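You operate a simulated robot arm through the tools that you are given. There is no shell and no other tool.

You run a simulated robot arm. Do the job below in one go: nothing can be reset, and whatever is moved stays where it is left.

JOB
Drain the white tub, wipe its rim clean and refill it.
Fine: use the yellow folded cloth; no starch left on the rim; put cloth and plug back; fill past the fill line, not to the brim. Set down upright: plug of the white tub.

Only the result counts: the job must be done as asked and must still hold three seconds after the hand-in. Knocking over, shifting, dropping, spilling or breaking anything else fails it. Flat cloth is picked up by pressing the open fingertips on it (5 to 10 N) and closing them slowly along it; thin cloth reads only 2 to 8 mm in the jaws.

ROBOT AND FRAMES
A 7-joint arm with a two-finger parallel gripper, fixed in place. Base frame: the origin is on the floor under the middle of its stand, x ahead of it, y to its left, z up; the work surface is at about z = 0.62. Units: m, degrees, N and s.
It reaches about 1.479 m from its shoulder. Its first joint turns from -166.0 to 166.0 degrees. Payload 4.4 kg.
The TCP is the grasp point between the finger pads, 0.023 m short of the fingertips. In the tool frame z runs along the fingers and y along their closing line. The gripper opens to 0.094 m. The fingers are 0.038 m wide and 0.01 m thick; the gripper's body (0.054 by 0.096 m) begins 0.039 m behind the TCP.
Orientation is that of the tool frame in the base frame, as a unit quaternion [x, y, z, w]. With the fingers straight down and closing along the base's y, the tool's x points along the base's -x, its y along +y and its z along -z.

CONTROLS
- The arm moves only by the tool jog_arm. Its argument "targets" is a list of rows, each a list of 7 numbers: the shift along the tool's x, y, z in cm, then the turn, a rotation vector about the tool's x, y, z in degrees, then the finger opening in cm, from 0 to 9.4. In form: [[x, y, z, wx, wy, wz, hand], ...]. A call has 1 to 20 rows; each row shifts and turns the commanded pose from where the row before left it, along the tool's axes as they then stand. Each row takes 0.2 s and may step no farther than 0.05 m and 8.6 degrees from the row before; otherwise, or with a gripper value out of range, the whole call is refused. A pose out of reach is approached as far as the arm can. The call stops where the force on the tool passes 90 N (or 10 N more than at its start, if that is more) or the arm is blocked; 0.2 s more then pass. Each finger travels about 0.072 m/s and halts on what it meets, pressing with about 28 N; the grip force reading is that of the motor and also rises with nothing between the fingers. The clock runs only during rows and for 0.2 s after the last one: add rows that do not move to give the fingers time. The reply holds the time, the measured pose of the TCP, the force on the tool along the base axes, the opening and the grip force, in the units named above and with some noise, with the torque about the TCP (base axes, N m) and any sound that the robot's microphone picked up.
- Cameras (640 x 400 px; columns grow to the right, rows downward): "scene" is fixed at [0.4023, 0.4991, 1.4961]; the picture's right is [-0.79, -0.61, 0.00], its down [-0.46, 0.59, -0.66] and it looks along [0.40, -0.52, -0.75] (base axes); focal length 236 px, centre (320, 200). "wrist" rides on the gripper at [0.086, 0.016, -0.074] in the tool frame; the picture's right is [-0.18, 0.98, 0.00], its down [-0.58, -0.11, -0.81] and it looks along [-0.79, -0.15, 0.59] (tool axes); focal length 243 px, centre (320, 200). There is no depth. A picture from a camera that has moved, and an enlarged one, comes with that camera's place and axes in the base frame and with its lens.
- snapshot(camera): a new picture of that camera. The clock stands still meanwhile.
- zoom(camera, box): a new picture of the part [left, top, right, bottom] of that camera's present view, enlarged. The clock stands still meanwhile.
- finish_job(): hands the job in; it is judged then, once.

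Nothing tells you positions but the pictures and the camera data. Unless the task says otherwise, let go and move clear before handing in.

The tools are called after "Request:" by a JSON object that holds its "name" and its "arguments". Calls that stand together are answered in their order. jog_arm: Moves the arm, as the interface text tells. Its arguments: {"type":"object","properties":{"targets":{"type":"array","items":{"type":"array","items":{"type":"number"}}}},"required":["targets"]} The other tools are called the same way: snapshot (camera) takes a picture; zoom (camera, box) takes an enlarged picture of a part of a camera's view; finish_job () hands the job in.

At the start:

```text
clock: 0.0
tcp_pos: [0.777, 0.2767, 1.266]
tool_rot: [0.0, 1.0, 0.0, 0.0]
ft_force: [-0.5, 0.8, -0.5]
torque: [-0.01, 0.0, 0.0]
opening: 0.0938
gripper_force: 0.1
```

scene: 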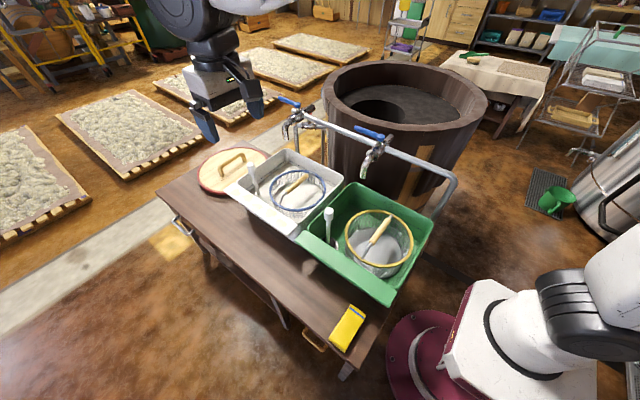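
wrist: 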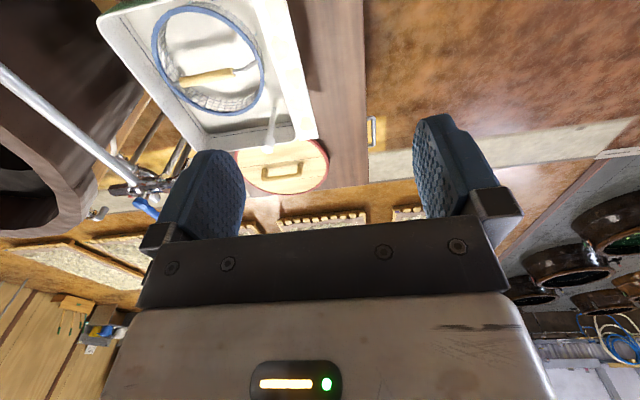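

I see a bench with a white tub and a green tub, each with a standpipe plug, a sieve and a tap over it, plus a yellow folded cloth at the bench's near end. I'll zoom in for details first.

Request:
{"name": "zoom", "arguments": {"camera": "scene", "box": [220, 90, 380, 250]}}

Request:
{"name": "zoom", "arguments": {"camera": "scene", "box": [300, 160, 460, 380]}}

Request:
{"name": "zoom", "arguments": {"camera": "wrist", "box": [80, 0, 340, 200]}}

```text
2.50 times, centred on (300, 170) of scene
camera zoom: at [0.4023, 0.4991, 1.4961], right [-0.79, -0.61, 0.0], down [-0.46, 0.59, -0.66], along [0.4, -0.52, -0.75], focal length 591 px, centre (370, 275)
```

zoom: 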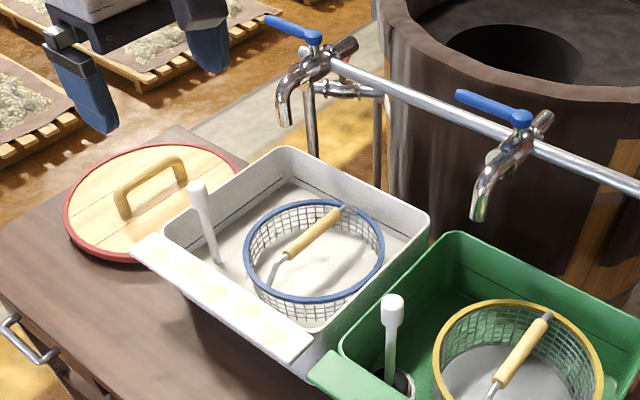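

```text
1.82 times, centred on (380, 270) of scene
camera zoom: at [0.4023, 0.4991, 1.4961], right [-0.79, -0.61, 0.0], down [-0.46, 0.59, -0.66], along [0.4, -0.52, -0.75], focal length 430 px, centre (211, 73)
```

zoom: 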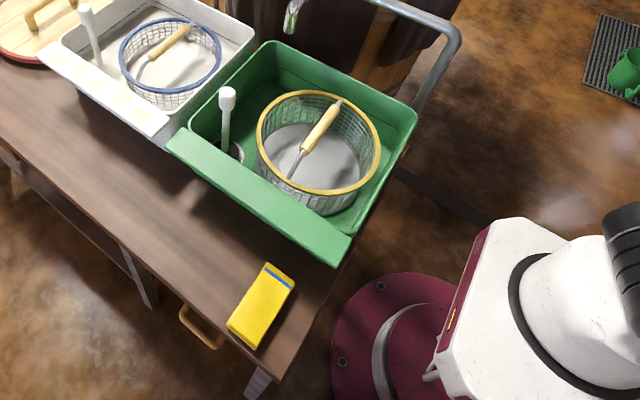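

```text
2.00 times, centred on (210, 100) of wrist
camera zoom: at [0.6888, 0.2933, 1.3416], right [0.18, 0.98, 0.0], down [0.58, -0.11, 0.81], along [0.79, -0.15, -0.59], focal length 485 px, centre (540, 400)
```

zoom: 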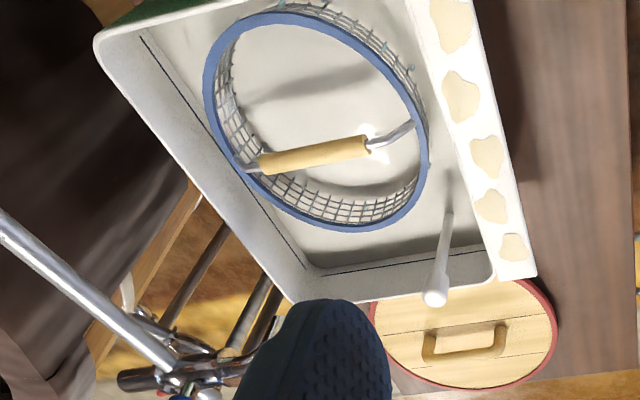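

The white tub's rim appears at about z≈0.77 (x 0.78–1.14, y −0.18–0.20), with starch patches on its wide front ledge. The plug top is near (1.10, 0.07, 0.85) and the cloth near (0.45, 0.29). I'll back the arm off for a better wrist view of the tap, plug and tub.

Request:
{"name": "jog_arm", "arguments": {"targets": [[5, 0, 0, 0, 0, 0, 9.4], [5, 0, 0, 0, 0, 0, 9.4], [5, 0, 0, 0, 0, 0, 9.4], [4, 0, 0, 0, 0, 0, 9.4], [0, -5, 0, 0, 0, 0, 9.4], [0, -5, 0, 0, 0, 0, 9.4], [0, 0, 0, 0, 0, 0, 9.4]]}}

Request:
{"name": "snapshot", "arguments": {"camera": "wrist"}}

Request:
{"name": "snapshot", "arguments": {"camera": "scene"}}

```text
clock: 1.6
tcp_pos: [0.5859, 0.1754, 1.2657]
tool_rot: [0.0, 1.0, -0.001, 0.0]
ft_force: [-0.1, 0.1, 0.3]
torque: [0.0, 0.02, 0.02]
opening: 0.0942
gripper_force: 0.0
```

```text
taken
camera wrist: at [0.4988, 0.1925, 1.3411], right [0.18, 0.98, 0.0], down [0.58, -0.11, 0.81], along [0.79, -0.15, -0.59], focal length 243 px, centre (320, 200)
```

wrist: 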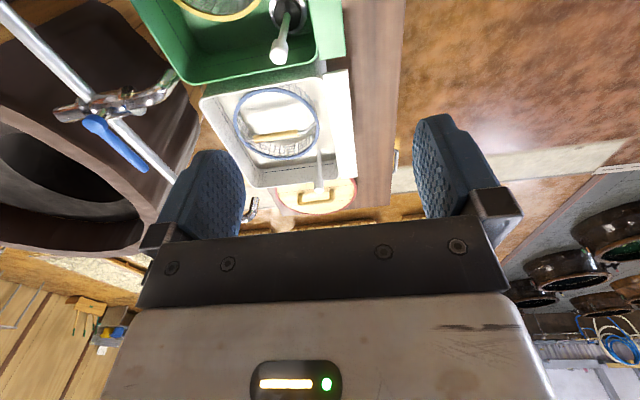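

```text
taken
```

scene: 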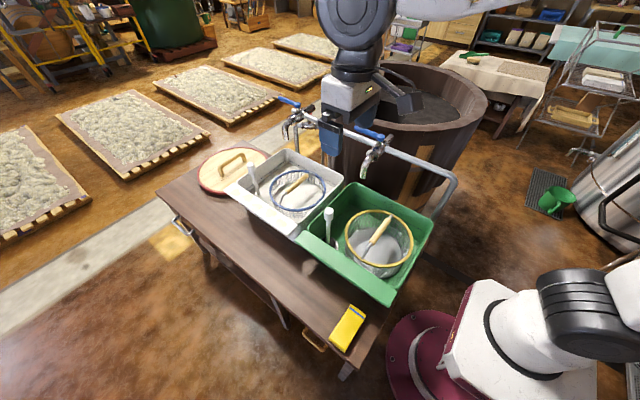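

The green tub is at x≈0.45–0.78 and the white tub is beyond it. The tap levers sit at z≈1.0, with the white one's pivot near (1.07, −0.22). I'll bring the hand over the white tub for a closer look at the plug, ledge and tap.

Request:
{"name": "jog_arm", "arguments": {"targets": [[-4, -1, 2, 0, 0, 0, 9.4], [-4, -1, 2, 0, 0, 0, 9.4], [-4, -1, 2, 0, 0, 0, 9.4], [-4, -1, 2, 0, 0, 0, 9.4], [-4, -1, 2, 0, 0, 0, 9.4], [-4, -1, 2, 0, 0, 0, 9.4], [-4, -1, 2, 0, 0, 0, 9.4], [-4, -1, 2, 0, 0, 0, 9.4], [-4, -1.5, 2, 0, 0, 0, 9.4], [0, 0, 0, 0, 0, 0, 9.4]]}}

Request:
{"name": "snapshot", "arguments": {"camera": "wrist"}}

Request:
{"name": "snapshot", "arguments": {"camera": "scene"}}

```text
clock: 3.8
tcp_pos: [0.9468, 0.0823, 1.0846]
tool_rot: [0.0, 1.0, 0.0, 0.0]
ft_force: [0.0, 1.2, 0.6]
torque: [0.02, 0.04, -0.01]
opening: 0.0939
gripper_force: 0.1
```

```text
taken
camera wrist: at [0.8595, 0.0984, 1.161], right [0.18, 0.98, 0.0], down [0.58, -0.11, 0.81], along [0.79, -0.15, -0.59], focal length 243 px, centre (320, 200)
```

wrist: 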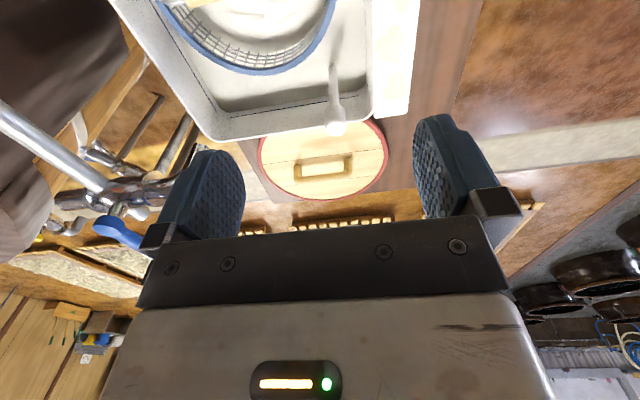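

```text
taken
```

scene: 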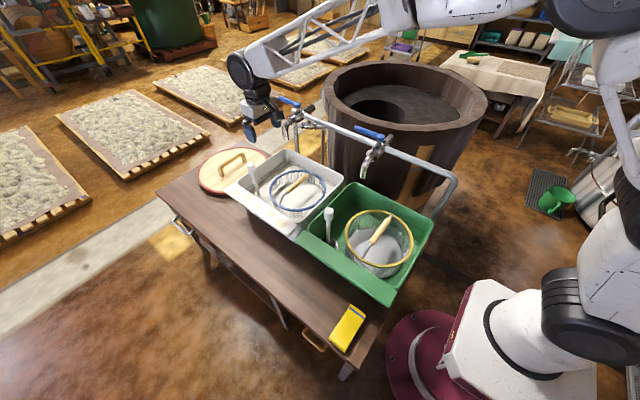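

Request:
{"name": "zoom", "arguments": {"camera": "wrist", "box": [200, 0, 440, 150]}}

Request:
{"name": "zoom", "arguments": {"camera": "wrist", "box": [0, 90, 240, 260]}}

Request:
{"name": "zoom", "arguments": {"camera": "scene", "box": [225, 85, 335, 235]}}

```text
2.67 times, centred on (320, 75) of wrist
camera zoom: at [0.8595, 0.0984, 1.161], right [0.18, 0.98, 0.0], down [0.58, -0.11, 0.81], along [0.79, -0.15, -0.59], focal length 647 px, centre (320, 533)
```

zoom: 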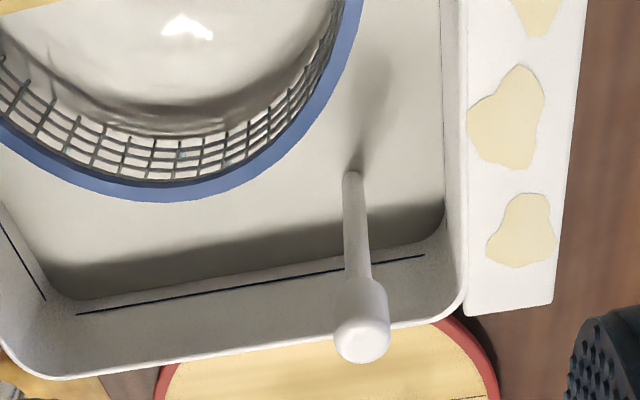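

```text
2.35 times, centred on (120, 175) of wrist
camera zoom: at [0.8595, 0.0984, 1.161], right [0.18, 0.98, 0.0], down [0.58, -0.11, 0.81], along [0.79, -0.15, -0.59], focal length 571 px, centre (791, 259)
```

zoom: 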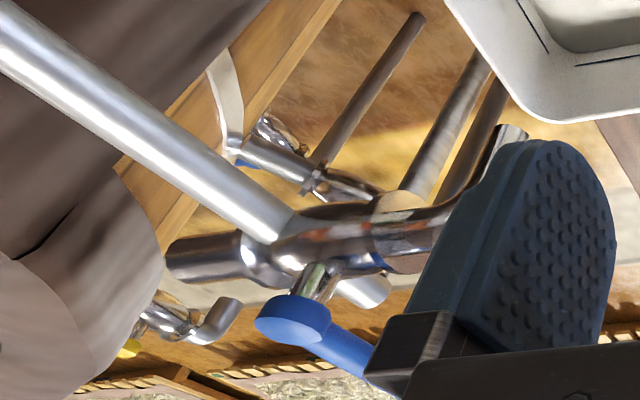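

```text
2.67 times, centred on (280, 160) of scene
camera zoom: at [0.4023, 0.4991, 1.4961], right [-0.79, -0.61, 0.0], down [-0.46, 0.59, -0.66], along [0.4, -0.52, -0.75], focal length 630 px, centre (427, 307)
```

zoom: 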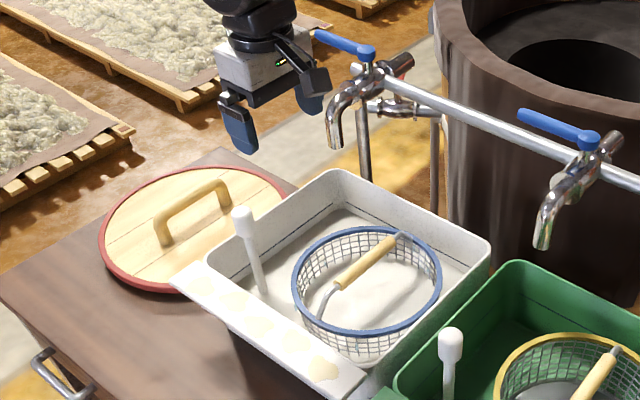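

The plug's white knob is about 3.3 cm wide, with its top near (1.098, 0.077, 0.846). I'll line the open fingers up over it and check before descending.

Request:
{"name": "jog_arm", "arguments": {"targets": [[-5, -0.2, 2, 0, 0, 0, 9.4], [-5, -0.2, 2, 0, 0, 0, 9.4], [-5.05, -0.07, 2, 0, 0, 0, 9.4], [0, 0, 4, 0, 0, 0, 9.4], [0, 0, 4, 0, 0, 0, 9.4], [0, 0, 0, 0, 0, 0, 9.4]]}}

Request:
{"name": "snapshot", "arguments": {"camera": "wrist"}}

Request:
{"name": "zoom", "arguments": {"camera": "scene", "box": [205, 75, 335, 235]}}

```text
refused: row 1 steps farther than a row can; nothing moved
```

```text
taken
camera wrist: at [0.8595, 0.0984, 1.161], right [0.18, 0.98, 0.0], down [0.58, -0.11, 0.81], along [0.79, -0.15, -0.59], focal length 243 px, centre (320, 200)
```

wrist: 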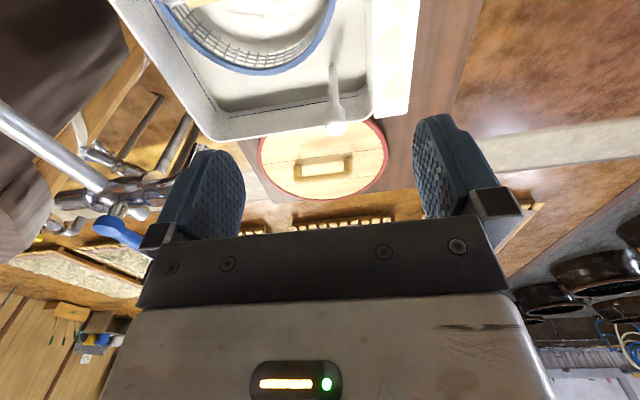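

```text
2.50 times, centred on (270, 155) of scene
camera zoom: at [0.4023, 0.4991, 1.4961], right [-0.79, -0.61, 0.0], down [-0.46, 0.59, -0.66], along [0.4, -0.52, -0.75], focal length 591 px, centre (445, 312)
```

zoom: 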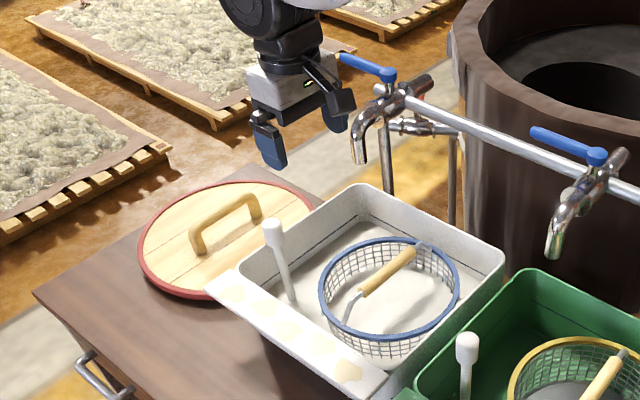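

The step was too long as a combined move, so nothing moved. I'll repeat the approach to the plug knob with shorter steps.

Request:
{"name": "jog_arm", "arguments": {"targets": [[-4, -0.12, 2, 0, 0, 0, 9.4], [-4, -0.12, 2, 0, 0, 0, 9.4], [-4, -0.12, 2, 0, 0, 0, 9.4], [-3.05, -0.11, 3, 0, 0, 0, 9.4], [0, 0, 3.5, 0, 0, 0, 9.4], [0, 0, 3, 0, 0, 0, 9.4], [0, 0, 0, 0, 0, 0, 9.4], [0, 0, 0, 0, 0, 0, 9.4]]}}

Request:
{"name": "snapshot", "arguments": {"camera": "wrist"}}

Request:
{"name": "zoom", "arguments": {"camera": "scene", "box": [205, 75, 335, 235]}}

```text
clock: 5.6
tcp_pos: [1.0969, 0.0768, 0.9322]
tool_rot: [-0.001, 1.0, 0.001, 0.0]
ft_force: [-0.6, -0.7, -0.3]
torque: [0.02, 0.01, 0.0]
opening: 0.094
gripper_force: 0.1
```

```text
taken
camera wrist: at [1.0095, 0.0937, 1.0071], right [0.18, 0.98, 0.0], down [0.58, -0.11, 0.81], along [0.79, -0.15, -0.59], focal length 243 px, centre (320, 200)
```

wrist: 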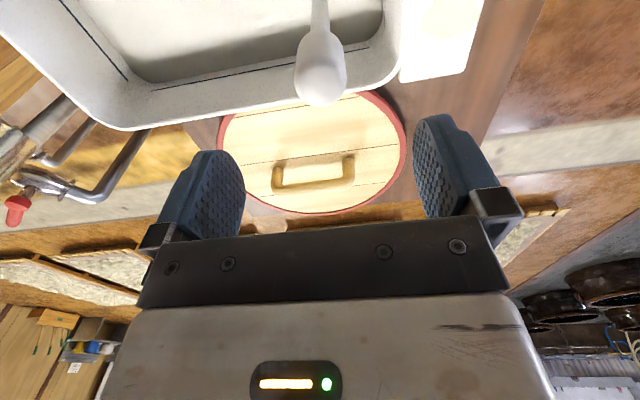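

```text
2.50 times, centred on (270, 155) of scene
camera zoom: at [0.4023, 0.4991, 1.4961], right [-0.79, -0.61, 0.0], down [-0.46, 0.59, -0.66], along [0.4, -0.52, -0.75], focal length 591 px, centre (445, 312)
```

zoom: 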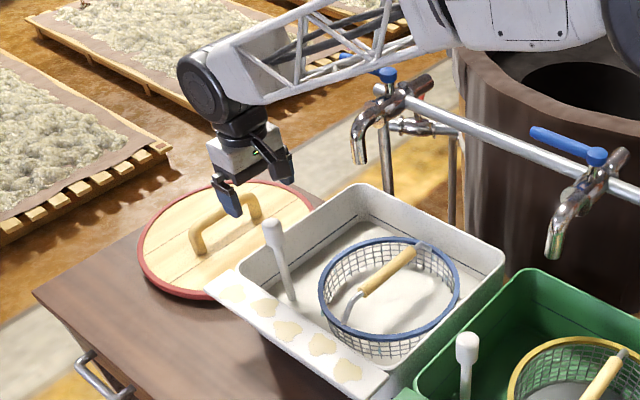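

The fingers are centred over the knob. I'll descend to z≈0.82 and close on it.

Request:
{"name": "jog_arm", "arguments": {"targets": [[-0.1, 0, 3, 0, 0, 0, 9.4], [0, 0, 3, 0, 0, 0, 9.4], [0, 0, 3, 0, 0, 0, 9.4], [0, 0, 2, 0, 0, 0, 9.4], [0, 0, 0, 0, 0, 0, 9.4], [0, 0, 0, 0, 0, 0, 7], [0, 0, 0, 0, 0, 0, 5], [0, 0, 0, 0, 0, 0, 4], [0, 0, 0, 0, 0, 0, 3], [0, 0, 0, 0, 0, 0, 2], [0, 0, 0, 0, 0, 0, 1.5], [0, 0, 0, 0, 0, 0, 1.5]]}}

Request:
{"name": "snapshot", "arguments": {"camera": "wrist"}}

Request:
{"name": "zoom", "arguments": {"camera": "scene", "box": [205, 75, 335, 235]}}

```text
clock: 8.2
tcp_pos: [1.0987, 0.0784, 0.8287]
tool_rot: [0.0, 1.0, 0.001, 0.005]
ft_force: [-2.5, 6.1, 89.8]
torque: [1.38, 1.18, -0.04]
opening: 0.0336
gripper_force: 20.5
```

```text
taken
camera wrist: at [1.011, 0.0942, 0.9028], right [0.18, 0.98, 0.0], down [0.57, -0.11, 0.81], along [0.8, -0.15, -0.59], focal length 243 px, centre (320, 200)
```

wrist: 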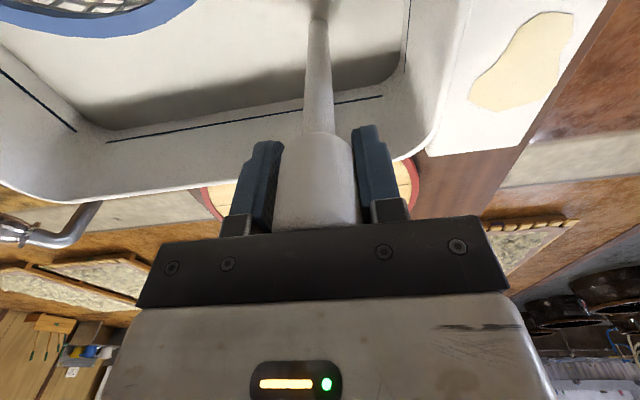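

```text
2.50 times, centred on (270, 155) of scene
camera zoom: at [0.4023, 0.4991, 1.4961], right [-0.79, -0.61, 0.0], down [-0.46, 0.59, -0.66], along [0.4, -0.52, -0.75], focal length 591 px, centre (445, 312)
```

zoom: 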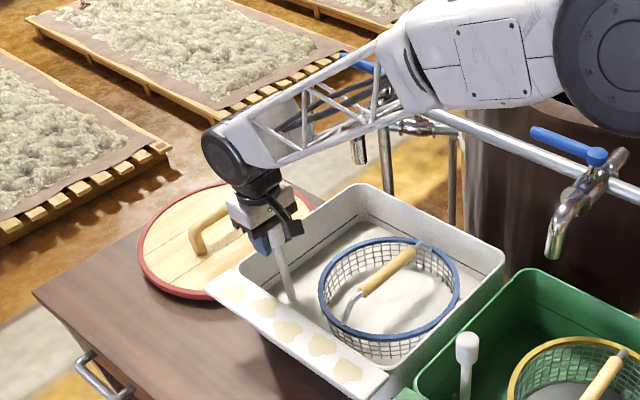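

I have the knob at a 3.4 cm opening; the palm touched its top, hence the 90 N. I'll now pull the plug straight up gently and watch the forces.

Request:
{"name": "jog_arm", "arguments": {"targets": [[0, 0, -0.5, 0, 0, 0, 1.5], [0, 0, -0.3, 0, 0, 0, 1.5], [0, 0, 0, 0, 0, 0, 1.5]]}}

```text
clock: 9.0
tcp_pos: [1.0961, 0.0773, 0.8287]
tool_rot: [-0.001, 1.0, 0.001, 0.0]
ft_force: [4.7, 11.1, 42.8]
torque: [1.34, 0.21, -0.26]
opening: 0.0319
gripper_force: 19.2
```

There is still some residual downward push, so I'll keep raising slowly.

Request:
{"name": "jog_arm", "arguments": {"targets": [[0, 0, -0.5, 0, 0, 0, 1.5], [0, 0, -0.5, 0, 0, 0, 1.5], [0, 0, 0, 0, 0, 0, 1.5]]}}

Request:
{"name": "zoom", "arguments": {"camera": "scene", "box": [205, 75, 335, 235]}}

```text
clock: 9.8
tcp_pos: [1.0978, 0.0773, 0.8385]
tool_rot: [0.0, 1.0, 0.0, -0.001]
ft_force: [0.5, 0.1, -2.4]
torque: [0.01, -0.04, 0.01]
opening: 0.0303
gripper_force: 28.0
```

```text
2.50 times, centred on (270, 155) of scene
camera zoom: at [0.4023, 0.4991, 1.4961], right [-0.79, -0.61, 0.0], down [-0.46, 0.59, -0.66], along [0.4, -0.52, -0.75], focal length 591 px, centre (445, 312)
```

zoom: 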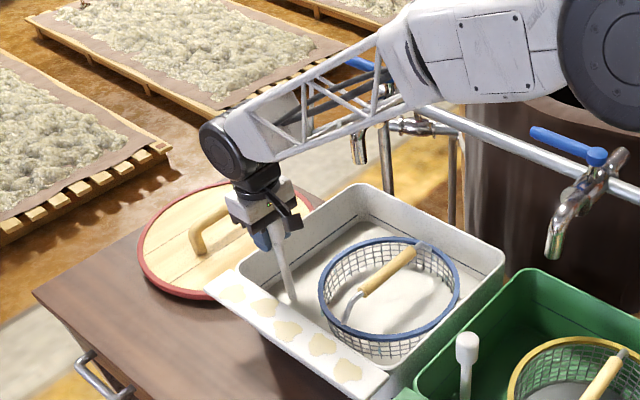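

The push is gone and I'm holding about 2.4 N. I'll raise further and check that the plug comes along and water drains.

Request:
{"name": "jog_arm", "arguments": {"targets": [[0, 0, -1, 0, 0, 0, 1.5], [0, 0, -1, 0, 0, 0, 1.5], [0, 0, -1, 0, 0, 0, 1.5], [0, 0, -1, 0, 0, 0, 1.5], [0, 0, 0, 0, 0, 0, 1.5]]}}

Request:
{"name": "zoom", "arguments": {"camera": "scene", "box": [205, 75, 335, 235]}}

Request:
{"name": "snapshot", "arguments": {"camera": "wrist"}}

```text
clock: 11.0
tcp_pos: [1.0976, 0.0787, 0.8797]
tool_rot: [0.001, 1.0, -0.001, 0.001]
ft_force: [-0.6, 0.3, -2.9]
torque: [0.02, -0.05, 0.04]
opening: 0.0303
gripper_force: 27.9
```

```text
2.50 times, centred on (270, 155) of scene
camera zoom: at [0.4023, 0.4991, 1.4961], right [-0.79, -0.61, 0.0], down [-0.46, 0.59, -0.66], along [0.4, -0.52, -0.75], focal length 591 px, centre (445, 312)
```

zoom: 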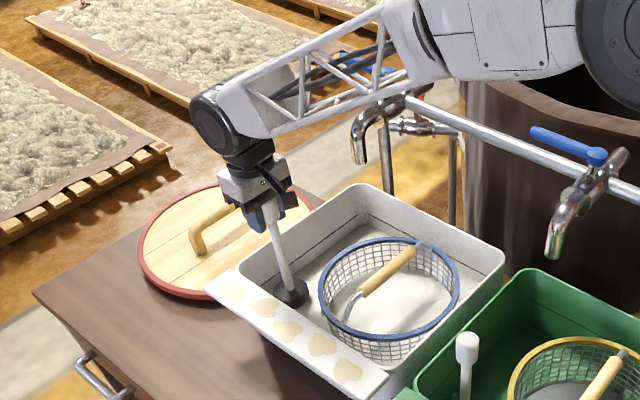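

```text
taken
camera wrist: at [1.0102, 0.0937, 0.9544], right [0.18, 0.98, 0.0], down [0.58, -0.11, 0.81], along [0.79, -0.15, -0.59], focal length 243 px, centre (320, 200)
```

wrist: 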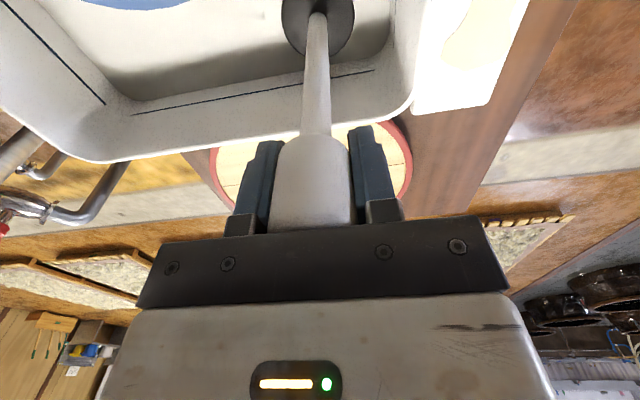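

The plug is out, with its black rubber stopper visible. I'll hold it above the hole and let the tub drain, checking the level over time.

Request:
{"name": "jog_arm", "arguments": {"targets": [[0, 0, -1, 0, 0, 0, 1.5], [0, 0, -1, 0, 0, 0, 1.5], [0, 0, 0, 0, 0, 0, 1.5], [0, 0, 0, 0, 0, 0, 1.5], [0, 0, 0, 0, 0, 0, 1.5], [0, 0, 0, 0, 0, 0, 1.5], [0, 0, 0, 0, 0, 0, 1.5], [0, 0, 0, 0, 0, 0, 1.5], [0, 0, 0, 0, 0, 0, 1.5], [0, 0, 0, 0, 0, 0, 1.5], [0, 0, 0, 0, 0, 0, 1.5], [0, 0, 0, 0, 0, 0, 1.5], [0, 0, 0, 0, 0, 0, 1.5], [0, 0, 0, 0, 0, 0, 1.5], [0, 0, 0, 0, 0, 0, 1.5], [0, 0, 0, 0, 0, 0, 1.5], [0, 0, 0, 0, 0, 0, 1.5], [0, 0, 0, 0, 0, 0, 1.5], [0, 0, 0, 0, 0, 0, 1.5], [0, 0, 0, 0, 0, 0, 1.5]]}}

Request:
{"name": "zoom", "arguments": {"camera": "scene", "box": [225, 125, 345, 245]}}

Request:
{"name": "snapshot", "arguments": {"camera": "wrist"}}

```text
clock: 15.2
tcp_pos: [1.0973, 0.0769, 0.8996]
tool_rot: [0.001, 1.0, 0.0, 0.0]
ft_force: [-1.1, 0.7, -2.1]
torque: [0.03, -0.06, 0.0]
opening: 0.0303
gripper_force: 27.7
```

```text
3.33 times, centred on (285, 185) of scene
camera zoom: at [0.4023, 0.4991, 1.4961], right [-0.79, -0.61, 0.0], down [-0.46, 0.59, -0.66], along [0.4, -0.52, -0.75], focal length 788 px, centre (437, 250)
```

zoom: 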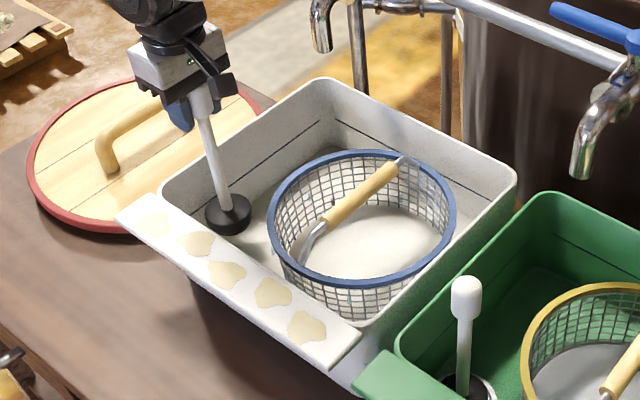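

```text
taken
camera wrist: at [1.0102, 0.0933, 0.9743], right [0.18, 0.98, 0.0], down [0.58, -0.11, 0.81], along [0.79, -0.15, -0.59], focal length 243 px, centre (320, 200)
```

wrist: 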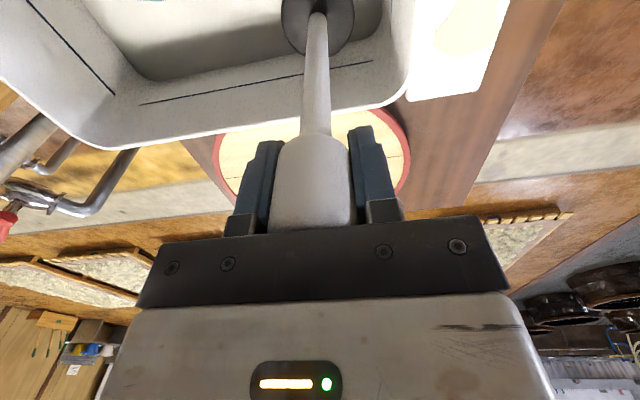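

The water appears to be dropping. I'll wait longer and compare.

Request:
{"name": "jog_arm", "arguments": {"targets": [[0, 0, 0, 0, 0, 0, 1.5], [0, 0, 0, 0, 0, 0, 1.5], [0, 0, 0, 0, 0, 0, 1.5], [0, 0, 0, 0, 0, 0, 1.5], [0, 0, 0, 0, 0, 0, 1.5], [0, 0, 0, 0, 0, 0, 1.5], [0, 0, 0, 0, 0, 0, 1.5], [0, 0, 0, 0, 0, 0, 1.5], [0, 0, 0, 0, 0, 0, 1.5], [0, 0, 0, 0, 0, 0, 1.5], [0, 0, 0, 0, 0, 0, 1.5], [0, 0, 0, 0, 0, 0, 1.5], [0, 0, 0, 0, 0, 0, 1.5], [0, 0, 0, 0, 0, 0, 1.5], [0, 0, 0, 0, 0, 0, 1.5], [0, 0, 0, 0, 0, 0, 1.5], [0, 0, 0, 0, 0, 0, 1.5], [0, 0, 0, 0, 0, 0, 1.5], [0, 0, 0, 0, 0, 0, 1.5], [0, 0, 0, 0, 0, 0, 1.5]]}}

Request:
{"name": "zoom", "arguments": {"camera": "scene", "box": [225, 125, 345, 245]}}

```text
clock: 19.4
tcp_pos: [1.0972, 0.0768, 0.8991]
tool_rot: [0.0, 1.0, 0.001, 0.0]
ft_force: [-0.1, -0.3, -1.9]
torque: [0.04, -0.05, -0.02]
opening: 0.0302
gripper_force: 28.1
```

```text
3.33 times, centred on (285, 185) of scene
camera zoom: at [0.4023, 0.4991, 1.4961], right [-0.79, -0.61, 0.0], down [-0.46, 0.59, -0.66], along [0.4, -0.52, -0.75], focal length 788 px, centre (437, 250)
```

zoom: 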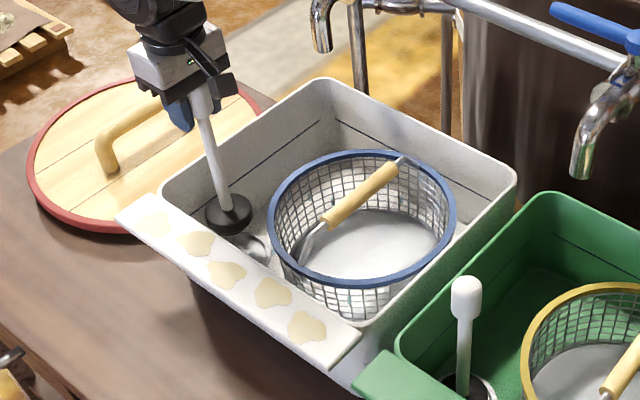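

The drain ring is now showing, so it's nearly empty. I'll wait some more until the picture stops changing.

Request:
{"name": "jog_arm", "arguments": {"targets": [[0, 0, 0, 0, 0, 0, 1.5], [0, 0, 0, 0, 0, 0, 1.5], [0, 0, 0, 0, 0, 0, 1.5], [0, 0, 0, 0, 0, 0, 1.5], [0, 0, 0, 0, 0, 0, 1.5], [0, 0, 0, 0, 0, 0, 1.5], [0, 0, 0, 0, 0, 0, 1.5], [0, 0, 0, 0, 0, 0, 1.5], [0, 0, 0, 0, 0, 0, 1.5], [0, 0, 0, 0, 0, 0, 1.5], [0, 0, 0, 0, 0, 0, 1.5], [0, 0, 0, 0, 0, 0, 1.5], [0, 0, 0, 0, 0, 0, 1.5], [0, 0, 0, 0, 0, 0, 1.5], [0, 0, 0, 0, 0, 0, 1.5], [0, 0, 0, 0, 0, 0, 1.5], [0, 0, 0, 0, 0, 0, 1.5], [0, 0, 0, 0, 0, 0, 1.5], [0, 0, 0, 0, 0, 0, 1.5], [0, 0, 0, 0, 0, 0, 1.5]]}}

Request:
{"name": "zoom", "arguments": {"camera": "scene", "box": [225, 125, 345, 245]}}

Request:
{"name": "snapshot", "arguments": {"camera": "wrist"}}

```text
clock: 23.6
tcp_pos: [1.0967, 0.0769, 0.8982]
tool_rot: [-0.002, 1.0, 0.0, 0.0]
ft_force: [-0.5, -0.6, -3.0]
torque: [0.03, -0.05, 0.0]
opening: 0.0305
gripper_force: 28.7
```

```text
3.33 times, centred on (285, 185) of scene
camera zoom: at [0.4023, 0.4991, 1.4961], right [-0.79, -0.61, 0.0], down [-0.46, 0.59, -0.66], along [0.4, -0.52, -0.75], focal length 788 px, centre (437, 250)
```

zoom: 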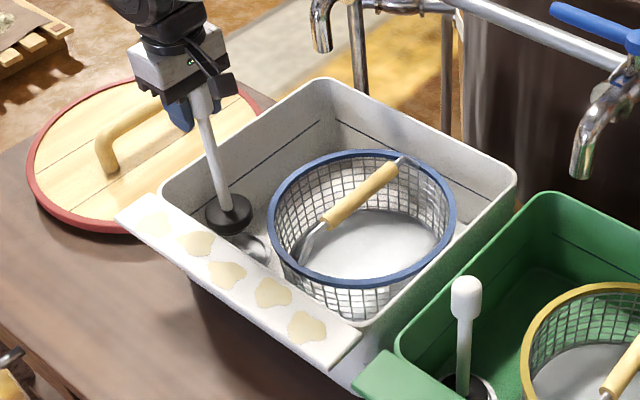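

```text
taken
camera wrist: at [1.0102, 0.0933, 0.9743], right [0.18, 0.98, 0.0], down [0.58, -0.11, 0.81], along [0.79, -0.15, -0.59], focal length 243 px, centre (320, 200)
```

wrist: 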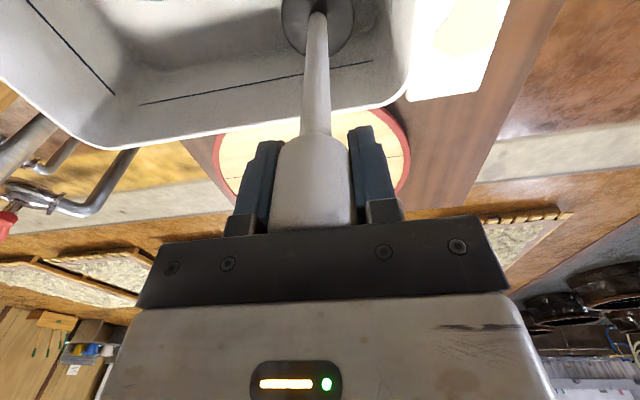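

The tub looks empty, with no change from the last picture. I'll wait a few seconds more for certainty, then lower the plug straight back into the drain.

Request:
{"name": "jog_arm", "arguments": {"targets": [[0, 0, 0, 0, 0, 0, 1.5], [0, 0, 0, 0, 0, 0, 1.5], [0, 0, 0, 0, 0, 0, 1.5], [0, 0, 0, 0, 0, 0, 1.5], [0, 0, 0, 0, 0, 0, 1.5], [0, 0, 0, 0, 0, 0, 1.5], [0, 0, 0, 0, 0, 0, 1.5], [0, 0, 0, 0, 0, 0, 1.5], [0, 0, 0, 0, 0, 0, 1.5], [0, 0, 0, 0, 0, 0, 1.5], [0, 0, 0, 0, 0, 0, 1.5], [0, 0, 0, 0, 0, 0, 1.5], [0, 0, 0, 0, 0, 0, 1.5], [0, 0, 0, 0, 0, 0, 1.5], [0, 0, 0, 0, 0, 0, 1.5], [0, 0, 0, 0, 0, 0, 1.5], [0, 0, 0, 0, 0, 0, 1.5], [0, 0, 0, 0, 0, 0, 1.5], [0, 0, 0, 0, 0, 0, 1.5], [0, 0, 0, 0, 0, 0, 1.5]]}}

Request:
{"name": "zoom", "arguments": {"camera": "scene", "box": [245, 155, 335, 235]}}

```text
clock: 27.8
tcp_pos: [1.0959, 0.0769, 0.8995]
tool_rot: [0.0, 1.0, -0.001, 0.0]
ft_force: [1.4, -1.0, -2.2]
torque: [0.02, -0.05, -0.01]
opening: 0.0302
gripper_force: 27.4
```

```text
5.00 times, centred on (290, 195) of scene
camera zoom: at [0.4023, 0.4991, 1.4961], right [-0.79, -0.61, 0.0], down [-0.46, 0.59, -0.66], along [0.4, -0.52, -0.75], focal length 1181 px, centre (470, 225)
```

zoom: 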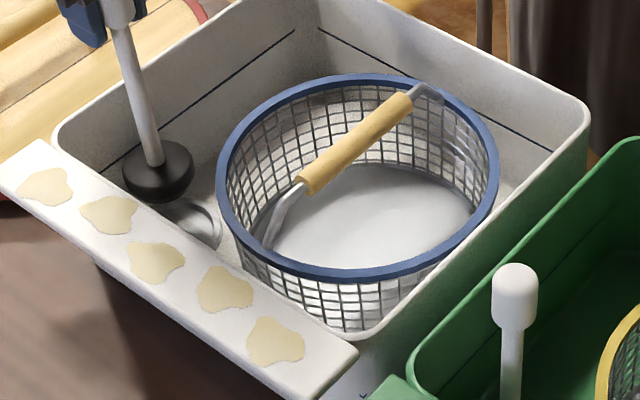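

The tub is drained. I'll lower the plug straight back down into the drain hole.

Request:
{"name": "jog_arm", "arguments": {"targets": [[0, 0, 1, 0, 0, 0, 1.5], [0, 0, 1, 0, 0, 0, 1.5], [0, 0, 1, 0, 0, 0, 1.5], [0, 0, 1, 0, 0, 0, 1.5], [0, 0, 1, 0, 0, 0, 1.5], [0, 0, 0.5, 0, 0, 0, 1.5], [0, 0, 0, 0, 0, 0, 1.5]]}}

Request:
{"name": "zoom", "arguments": {"camera": "scene", "box": [245, 155, 335, 235]}}

```text
clock: 29.4
tcp_pos: [1.0978, 0.0782, 0.8446]
tool_rot: [0.0, 1.0, 0.001, 0.0]
ft_force: [0.5, -0.4, -2.3]
torque: [-0.04, -0.06, -0.01]
opening: 0.0303
gripper_force: 27.4
```

```text
5.00 times, centred on (290, 195) of scene
camera zoom: at [0.4023, 0.4991, 1.4961], right [-0.79, -0.61, 0.0], down [-0.46, 0.59, -0.66], along [0.4, -0.52, -0.75], focal length 1181 px, centre (470, 225)
```

zoom: 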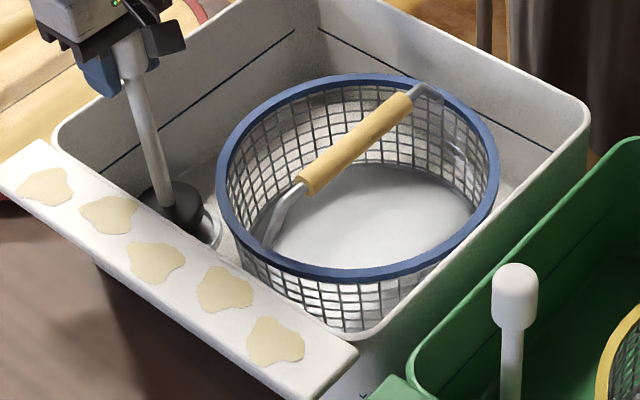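

The stopper is arriving inside the drain ring. I'll continue down in small steps until it seats.

Request:
{"name": "jog_arm", "arguments": {"targets": [[0, 0, 0.5, 0, 0, 0, 1.5], [0, 0, 0.3, 0, 0, 0, 1.5], [0, 0, 0.3, 0, 0, 0, 1.5], [0, 0, 0, 0, 0, 0, 1.5]]}}

```text
clock: 30.4
tcp_pos: [1.0983, 0.0777, 0.8343]
tool_rot: [0.0, 1.0, -0.001, 0.0]
ft_force: [-0.9, 0.5, -2.5]
torque: [0.0, -0.04, 0.02]
opening: 0.0302
gripper_force: 28.4
```

Request:
{"name": "jog_arm", "arguments": {"targets": [[0, 0, 0.3, 0, 0, 0, 1.5], [0, 0, 0.2, 0, 0, 0, 1.5], [0, 0, 0.2, 0, 0, 0, 1.5], [0, 0, 0, 0, 0, 0, 1.5]]}}

```text
clock: 31.4
tcp_pos: [1.0974, 0.0781, 0.829]
tool_rot: [0.0, 1.0, 0.0, 0.002]
ft_force: [-1.2, 0.8, 18.7]
torque: [0.04, 0.94, -0.02]
opening: 0.0302
gripper_force: 27.5
```

It made contact at z≈0.829 with 19 N. I'll press a bit more to seat it firmly.

Request:
{"name": "jog_arm", "arguments": {"targets": [[0, 0, 0.2, 0, 0, 0, 1.5], [0, 0, 0.2, 0, 0, 0, 1.5], [0, 0, 0, 0, 0, 0, 1.5]]}}

Request:
{"name": "zoom", "arguments": {"camera": "scene", "box": [245, 155, 335, 235]}}

Request:
{"name": "snapshot", "arguments": {"camera": "wrist"}}

```text
clock: 32.2
tcp_pos: [1.0992, 0.0775, 0.8278]
tool_rot: [0.0, 1.0, 0.0, 0.004]
ft_force: [6.2, -0.1, 65.8]
torque: [-0.2, 0.79, 0.01]
opening: 0.0302
gripper_force: 29.0
```

```text
5.00 times, centred on (290, 195) of scene
camera zoom: at [0.4023, 0.4991, 1.4961], right [-0.79, -0.61, 0.0], down [-0.46, 0.59, -0.66], along [0.4, -0.52, -0.75], focal length 1181 px, centre (470, 225)
```

zoom: 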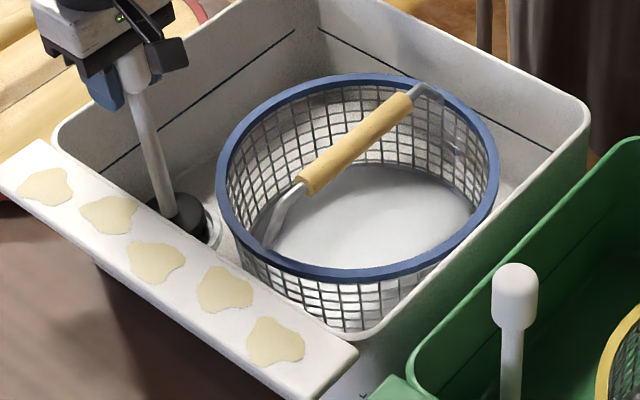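

```text
taken
camera wrist: at [1.0118, 0.0936, 0.9032], right [0.18, 0.98, 0.0], down [0.58, -0.11, 0.81], along [0.8, -0.15, -0.59], focal length 243 px, centre (320, 200)
```

wrist: 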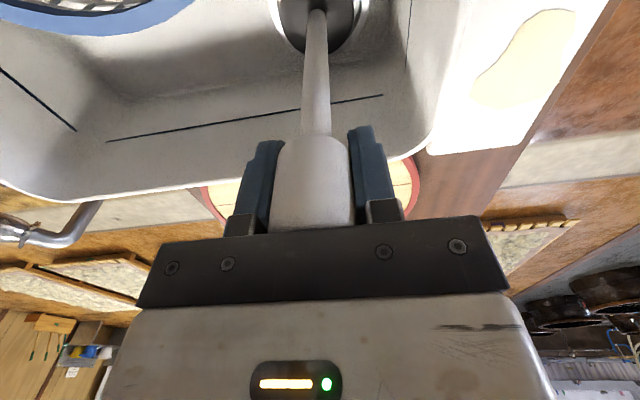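

The plug is seated at the same depth as originally. I'll unload most of the push, open the fingers and go straight up.

Request:
{"name": "jog_arm", "arguments": {"targets": [[0, 0, -0.2, 0, 0, 0, 1.5], [0, 0, -0.2, 0, 0, 0, 1.5], [0, 0, 0, 0, 0, 0, 4], [0, 0, 0, 0, 0, 0, 6], [0, 0, 0, 0, 0, 0, 8], [0, 0, 0, 0, 0, 0, 9.4], [0, 0, 0, 0, 0, 0, 9.4], [0, 0, -1, 0, 0, 0, 9.4], [0, 0, -2, 0, 0, 0, 9.4], [0, 0, -3, 0, 0, 0, 9.4], [0, 0, -4, 0, 0, 0, 9.4], [0, 0, -4, 0, 0, 0, 9.4], [0, 0, 0, 0, 0, 0, 9.4]]}}

Request:
{"name": "zoom", "arguments": {"camera": "scene", "box": [225, 125, 345, 245]}}

Request:
{"name": "snapshot", "arguments": {"camera": "wrist"}}

```text
clock: 35.0
tcp_pos: [1.0975, 0.0778, 0.9676]
tool_rot: [0.0, 1.0, 0.0, 0.0]
ft_force: [0.2, 0.1, -0.8]
torque: [0.02, 0.05, 0.01]
opening: 0.0941
gripper_force: 0.0
```

```text
3.33 times, centred on (285, 185) of scene
camera zoom: at [0.4023, 0.4991, 1.4961], right [-0.79, -0.61, 0.0], down [-0.46, 0.59, -0.66], along [0.4, -0.52, -0.75], focal length 788 px, centre (437, 250)
```

zoom: 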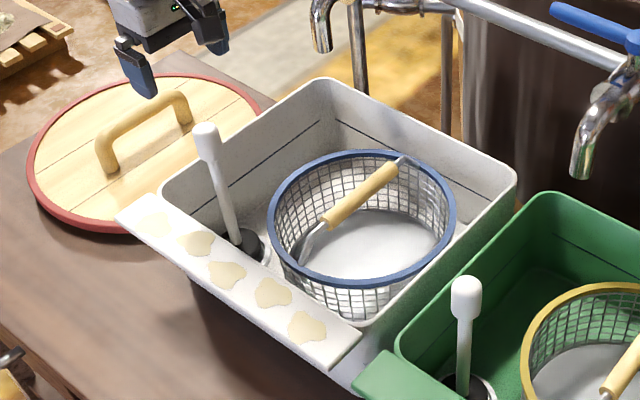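

```text
taken
camera wrist: at [1.0107, 0.094, 1.0425], right [0.18, 0.98, 0.0], down [0.58, -0.11, 0.81], along [0.79, -0.15, -0.59], focal length 243 px, centre (320, 200)
```

wrist: 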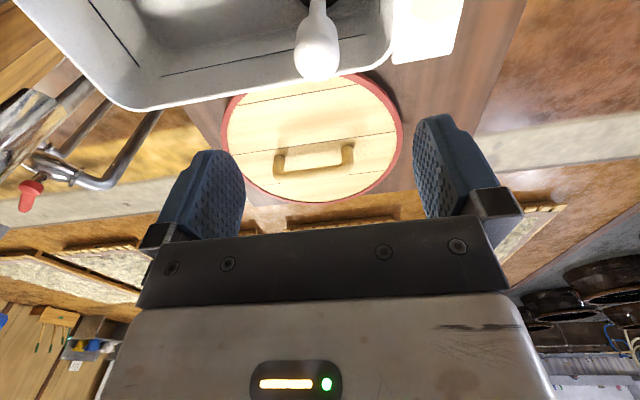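

The plug stands upright in its drain. The starch patches run along the front ledge at x≈0.835–1.095, y≈0.15–0.20, z≈0.77. Next I'll move over to the yellow cloth, near (0.448, 0.283).

Request:
{"name": "jog_arm", "arguments": {"targets": [[0, 0, -4.5, 0, 0, 0, 9.4], [0, 0, -4.5, 0, 0, 0, 9.4], [0, 0, -4.5, 0, 0, 0, 9.4], [0, 0, -4.5, 0, 0, 0, 9.4], [4.06, 1.28, 0, 0, 0, 0, 9.4], [4.06, 1.28, 0, 0, 0, 0, 9.4], [4.06, 1.28, 0, 0, 0, 0, 9.4], [4.06, 1.28, 0, 0, 0, 0, 9.4], [4.06, 1.28, 0, 0, 0, 0, 9.4], [4.06, 1.28, 0, 0, 0, 0, 9.4], [4.06, 1.28, 0, 0, 0, 0, 9.4], [4.06, 1.28, 0, 0, 0, 0, 9.4], [4.06, 1.28, 0, 0, 0, 0, 9.4], [4.06, 1.28, 0, 0, 0, 0, 9.4], [4.06, 1.28, 0, 0, 0, 0, 9.4], [4.06, 1.28, 0, 0, 0, 0, 9.4], [4.06, 1.28, 0, 0, 0, 0, 9.4], [4.06, 1.28, 0, 0, 0, 0, 9.4], [4.06, 1.28, 0, 0, 0, 0, 9.4], [4.06, 1.28, 0, 0, 0, 0, 9.4]]}}

Request:
{"name": "snapshot", "arguments": {"camera": "scene"}}

Request:
{"name": "snapshot", "arguments": {"camera": "wrist"}}

```text
clock: 39.2
tcp_pos: [0.4484, 0.2818, 1.145]
tool_rot: [0.0, 1.0, 0.001, 0.001]
ft_force: [-0.3, 0.3, -0.4]
torque: [0.03, -0.02, 0.03]
opening: 0.0939
gripper_force: 0.1
```

```text
taken
```

scene: 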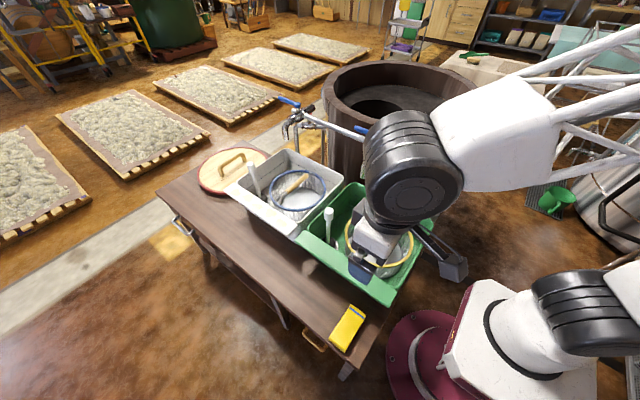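

```text
taken
camera wrist: at [0.3608, 0.2989, 1.2212], right [0.18, 0.98, 0.0], down [0.58, -0.11, 0.81], along [0.79, -0.15, -0.59], focal length 243 px, centre (320, 200)
```

wrist: 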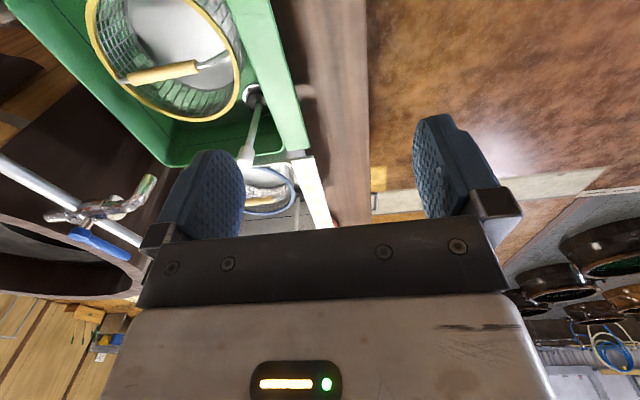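

The hand is above the cloth; the green ledge's outer edge is at y≈0.208, so there's clearance. I'll descend to just above the cloth with the fingers at 7 cm and check alignment.

Request:
{"name": "jog_arm", "arguments": {"targets": [[0, 0.2, 4.2, 0, 0, 0, 8], [0, 0, 4.2, 0, 0, 0, 7], [0, 0, 4.2, 0, 0, 0, 7], [0, 0, 4.2, 0, 0, 0, 7], [0, 0, 4.2, 0, 0, 0, 7], [0, 0, 4.2, 0, 0, 0, 7], [0, 0, 4.2, 0, 0, 0, 7], [0, 0, 4.2, 0, 0, 0, 7], [0, 0, 4.2, 0, 0, 0, 7], [0, 0, 4.2, 0, 0, 0, 7], [0, 0, 0, 0, 0, 0, 7], [0, 0, 0, 0, 0, 0, 7]]}}

Request:
{"name": "zoom", "arguments": {"camera": "scene", "box": [280, 240, 440, 380]}}

Request:
{"name": "snapshot", "arguments": {"camera": "wrist"}}

```text
clock: 41.8
tcp_pos: [0.449, 0.2842, 0.7257]
tool_rot: [0.0, 1.0, 0.0, 0.0]
ft_force: [0.4, 0.2, -0.6]
torque: [0.01, -0.03, 0.0]
opening: 0.0702
gripper_force: 0.1
```

```text
2.86 times, centred on (360, 310) of scene
camera zoom: at [0.4023, 0.4991, 1.4961], right [-0.79, -0.61, 0.0], down [-0.46, 0.59, -0.66], along [0.4, -0.52, -0.75], focal length 675 px, centre (206, -114)
```

zoom: 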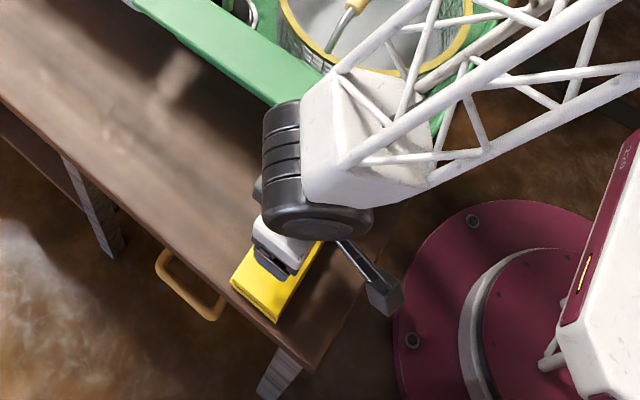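

```text
taken
camera wrist: at [0.3613, 0.3009, 0.8014], right [0.18, 0.98, 0.0], down [0.58, -0.11, 0.81], along [0.79, -0.15, -0.59], focal length 243 px, centre (320, 200)
```

wrist: 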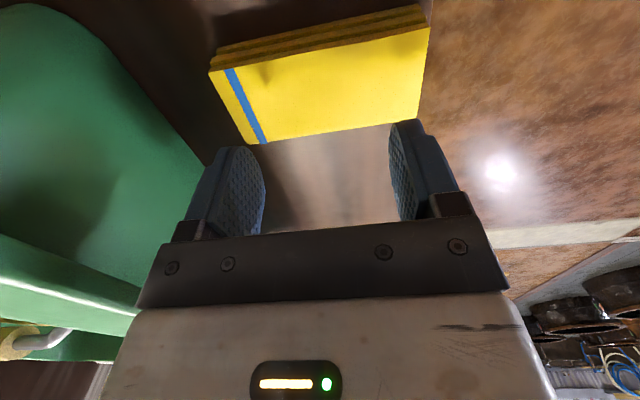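

The cloth lies at x≈0.42–0.49, y≈0.214–0.352, with its top at about z≈0.63, and I'm centred over it. I'll lower slowly until the fingertips press at 5–10 N.

Request:
{"name": "jog_arm", "arguments": {"targets": [[-0.4, 0, 2, 0, 0, 0, 7], [0, 0, 2, 0, 0, 0, 7], [0, 0, 1, 0, 0, 0, 7], [0, 0, 0.5, 0, 0, 0, 7], [0, 0, 0, 0, 0, 0, 7]]}}

```text
clock: 42.8
tcp_pos: [0.4524, 0.2851, 0.6766]
tool_rot: [0.0, 1.0, 0.001, 0.002]
ft_force: [-7.8, -5.6, 26.4]
torque: [-0.44, 0.35, 0.06]
opening: 0.07
gripper_force: 0.1
stopped in row 4: the force on the tool passed its limit at 121 N (the readings are from after the stop); the commanded pose is now the measured one
```

Contact came higher than expected, with a sharp push. I'll look before doing anything else.

Request:
{"name": "snapshot", "arguments": {"camera": "wrist"}}

Request:
{"name": "zoom", "arguments": {"camera": "scene", "box": [280, 220, 440, 380]}}

Request:
{"name": "snapshot", "arguments": {"camera": "scene"}}

```text
taken
camera wrist: at [0.3658, 0.301, 0.7516], right [0.18, 0.98, 0.0], down [0.58, -0.11, 0.81], along [0.79, -0.15, -0.59], focal length 243 px, centre (320, 200)
```

wrist: 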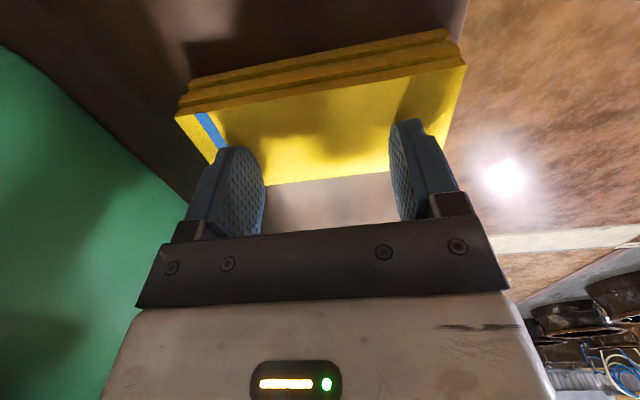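

```text
2.50 times, centred on (360, 300) of scene
camera zoom: at [0.4023, 0.4991, 1.4961], right [-0.79, -0.61, 0.0], down [-0.46, 0.59, -0.66], along [0.4, -0.52, -0.75], focal length 591 px, centre (220, -50)
```

zoom: 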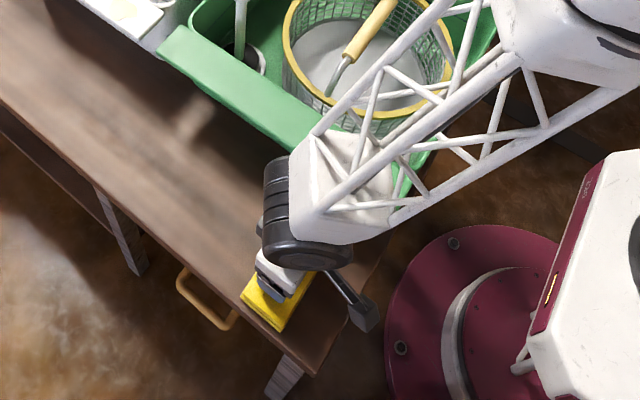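

```text
taken
```

scene: 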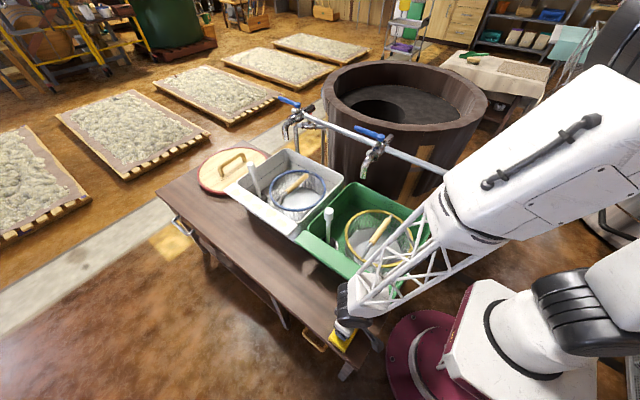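

It's just the fingertips on the cloth, whose top is near z≈0.65. I'll back off a few millimetres and come in again at 5–10 N.

Request:
{"name": "jog_arm", "arguments": {"targets": [[0.3, 0, -0.2, 0, 0, 0, 7], [0, 0, 0, 0, 0, 0, 7]]}}

```text
clock: 43.4
tcp_pos: [0.4493, 0.2847, 0.678]
tool_rot: [0.001, 1.0, 0.0, 0.001]
ft_force: [-0.1, 0.0, -0.3]
torque: [0.05, 0.01, -0.02]
opening: 0.07
gripper_force: 0.1
```

Request:
{"name": "jog_arm", "arguments": {"targets": [[0, 0, 0.1, 0, 0, 0, 7], [0, 0, 0, 0, 0, 0, 7]]}}

```text
clock: 44.0
tcp_pos: [0.4507, 0.2848, 0.6769]
tool_rot: [0.0, 1.0, 0.001, 0.001]
ft_force: [-1.4, -1.1, 3.4]
torque: [-0.07, 0.08, -0.02]
opening: 0.0703
gripper_force: 0.1
```

Request:
{"name": "jog_arm", "arguments": {"targets": [[0, 0, 0.05, 0, 0, 0, 7], [0, 0, 0, 0, 0, 0, 7]]}}

```text
clock: 44.6
tcp_pos: [0.4506, 0.2859, 0.6766]
tool_rot: [0.0, 1.0, 0.001, 0.001]
ft_force: [-4.5, -5.9, 18.5]
torque: [-0.38, 0.23, -0.01]
opening: 0.07
gripper_force: 0.3
```

Request:
{"name": "jog_arm", "arguments": {"targets": [[0, 0, -0.035, 0, 0, 0, 7], [0, 0, 0, 0, 0, 0, 7]]}}

```text
clock: 45.2
tcp_pos: [0.4494, 0.2844, 0.6768]
tool_rot: [0.0, 1.0, 0.001, 0.001]
ft_force: [1.6, 0.5, 2.4]
torque: [-0.17, -0.03, 0.08]
opening: 0.07
gripper_force: 0.4
```

Request:
{"name": "jog_arm", "arguments": {"targets": [[0, 0, 0.02, 0, 0, 0, 7], [0, 0, 0, 0, 0, 0, 7]]}}

```text
clock: 45.8
tcp_pos: [0.4505, 0.2834, 0.677]
tool_rot: [0.0, 1.0, 0.001, 0.001]
ft_force: [0.6, 3.2, 7.9]
torque: [-0.08, 0.08, -0.02]
opening: 0.0696
gripper_force: 0.0
```

I'm pressing at about 8 N. Now I'll close slowly along the cloth.

Request:
{"name": "jog_arm", "arguments": {"targets": [[0, 0, 0, 0, 0, 0, 6.7], [0, 0, 0, 0, 0, 0, 6.4], [0, 0, 0, 0, 0, 0, 6.1], [0, 0, 0, 0, 0, 0, 5.8], [0, 0, 0, 0, 0, 0, 5.5], [0, 0, 0, 0, 0, 0, 5.2]]}}

```text
clock: 47.2
tcp_pos: [0.4497, 0.2845, 0.6772]
tool_rot: [0.001, 1.0, 0.0, 0.001]
ft_force: [0.0, -3.1, 11.7]
torque: [-0.21, 0.07, -0.02]
opening: 0.0557
gripper_force: 3.7
```

Request:
{"name": "jog_arm", "arguments": {"targets": [[0, 0, -0.01, 0, 0, 0, 5.0], [0, 0, 0, 0, 0, 0, 4.8], [0, 0, 0, 0, 0, 0, 4.5], [0, 0, 0, 0, 0, 0, 4.2], [0, 0, 0, 0, 0, 0, 3.9], [0, 0, 0, 0, 0, 0, 3.6]]}}

```text
clock: 48.6
tcp_pos: [0.4503, 0.2857, 0.6778]
tool_rot: [0.0, 1.0, 0.001, 0.001]
ft_force: [0.0, -3.2, 9.6]
torque: [-0.12, 0.03, -0.03]
opening: 0.0389
gripper_force: 3.8
```

Request:
{"name": "jog_arm", "arguments": {"targets": [[0, 0, 0, 0, 0, 0, 3.3], [0, 0, 0, 0, 0, 0, 3.0], [0, 0, 0, 0, 0, 0, 2.7], [0, 0, 0, 0, 0, 0, 2.4], [0, 0, 0, 0, 0, 0, 2.1], [0, 0, 0, 0, 0, 0, 1.8]]}}

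```text
clock: 50.0
tcp_pos: [0.4503, 0.2844, 0.6772]
tool_rot: [0.0, 1.0, 0.001, 0.001]
ft_force: [0.0, -1.7, 9.9]
torque: [-0.06, 0.04, -0.01]
opening: 0.0211
gripper_force: 3.0
```

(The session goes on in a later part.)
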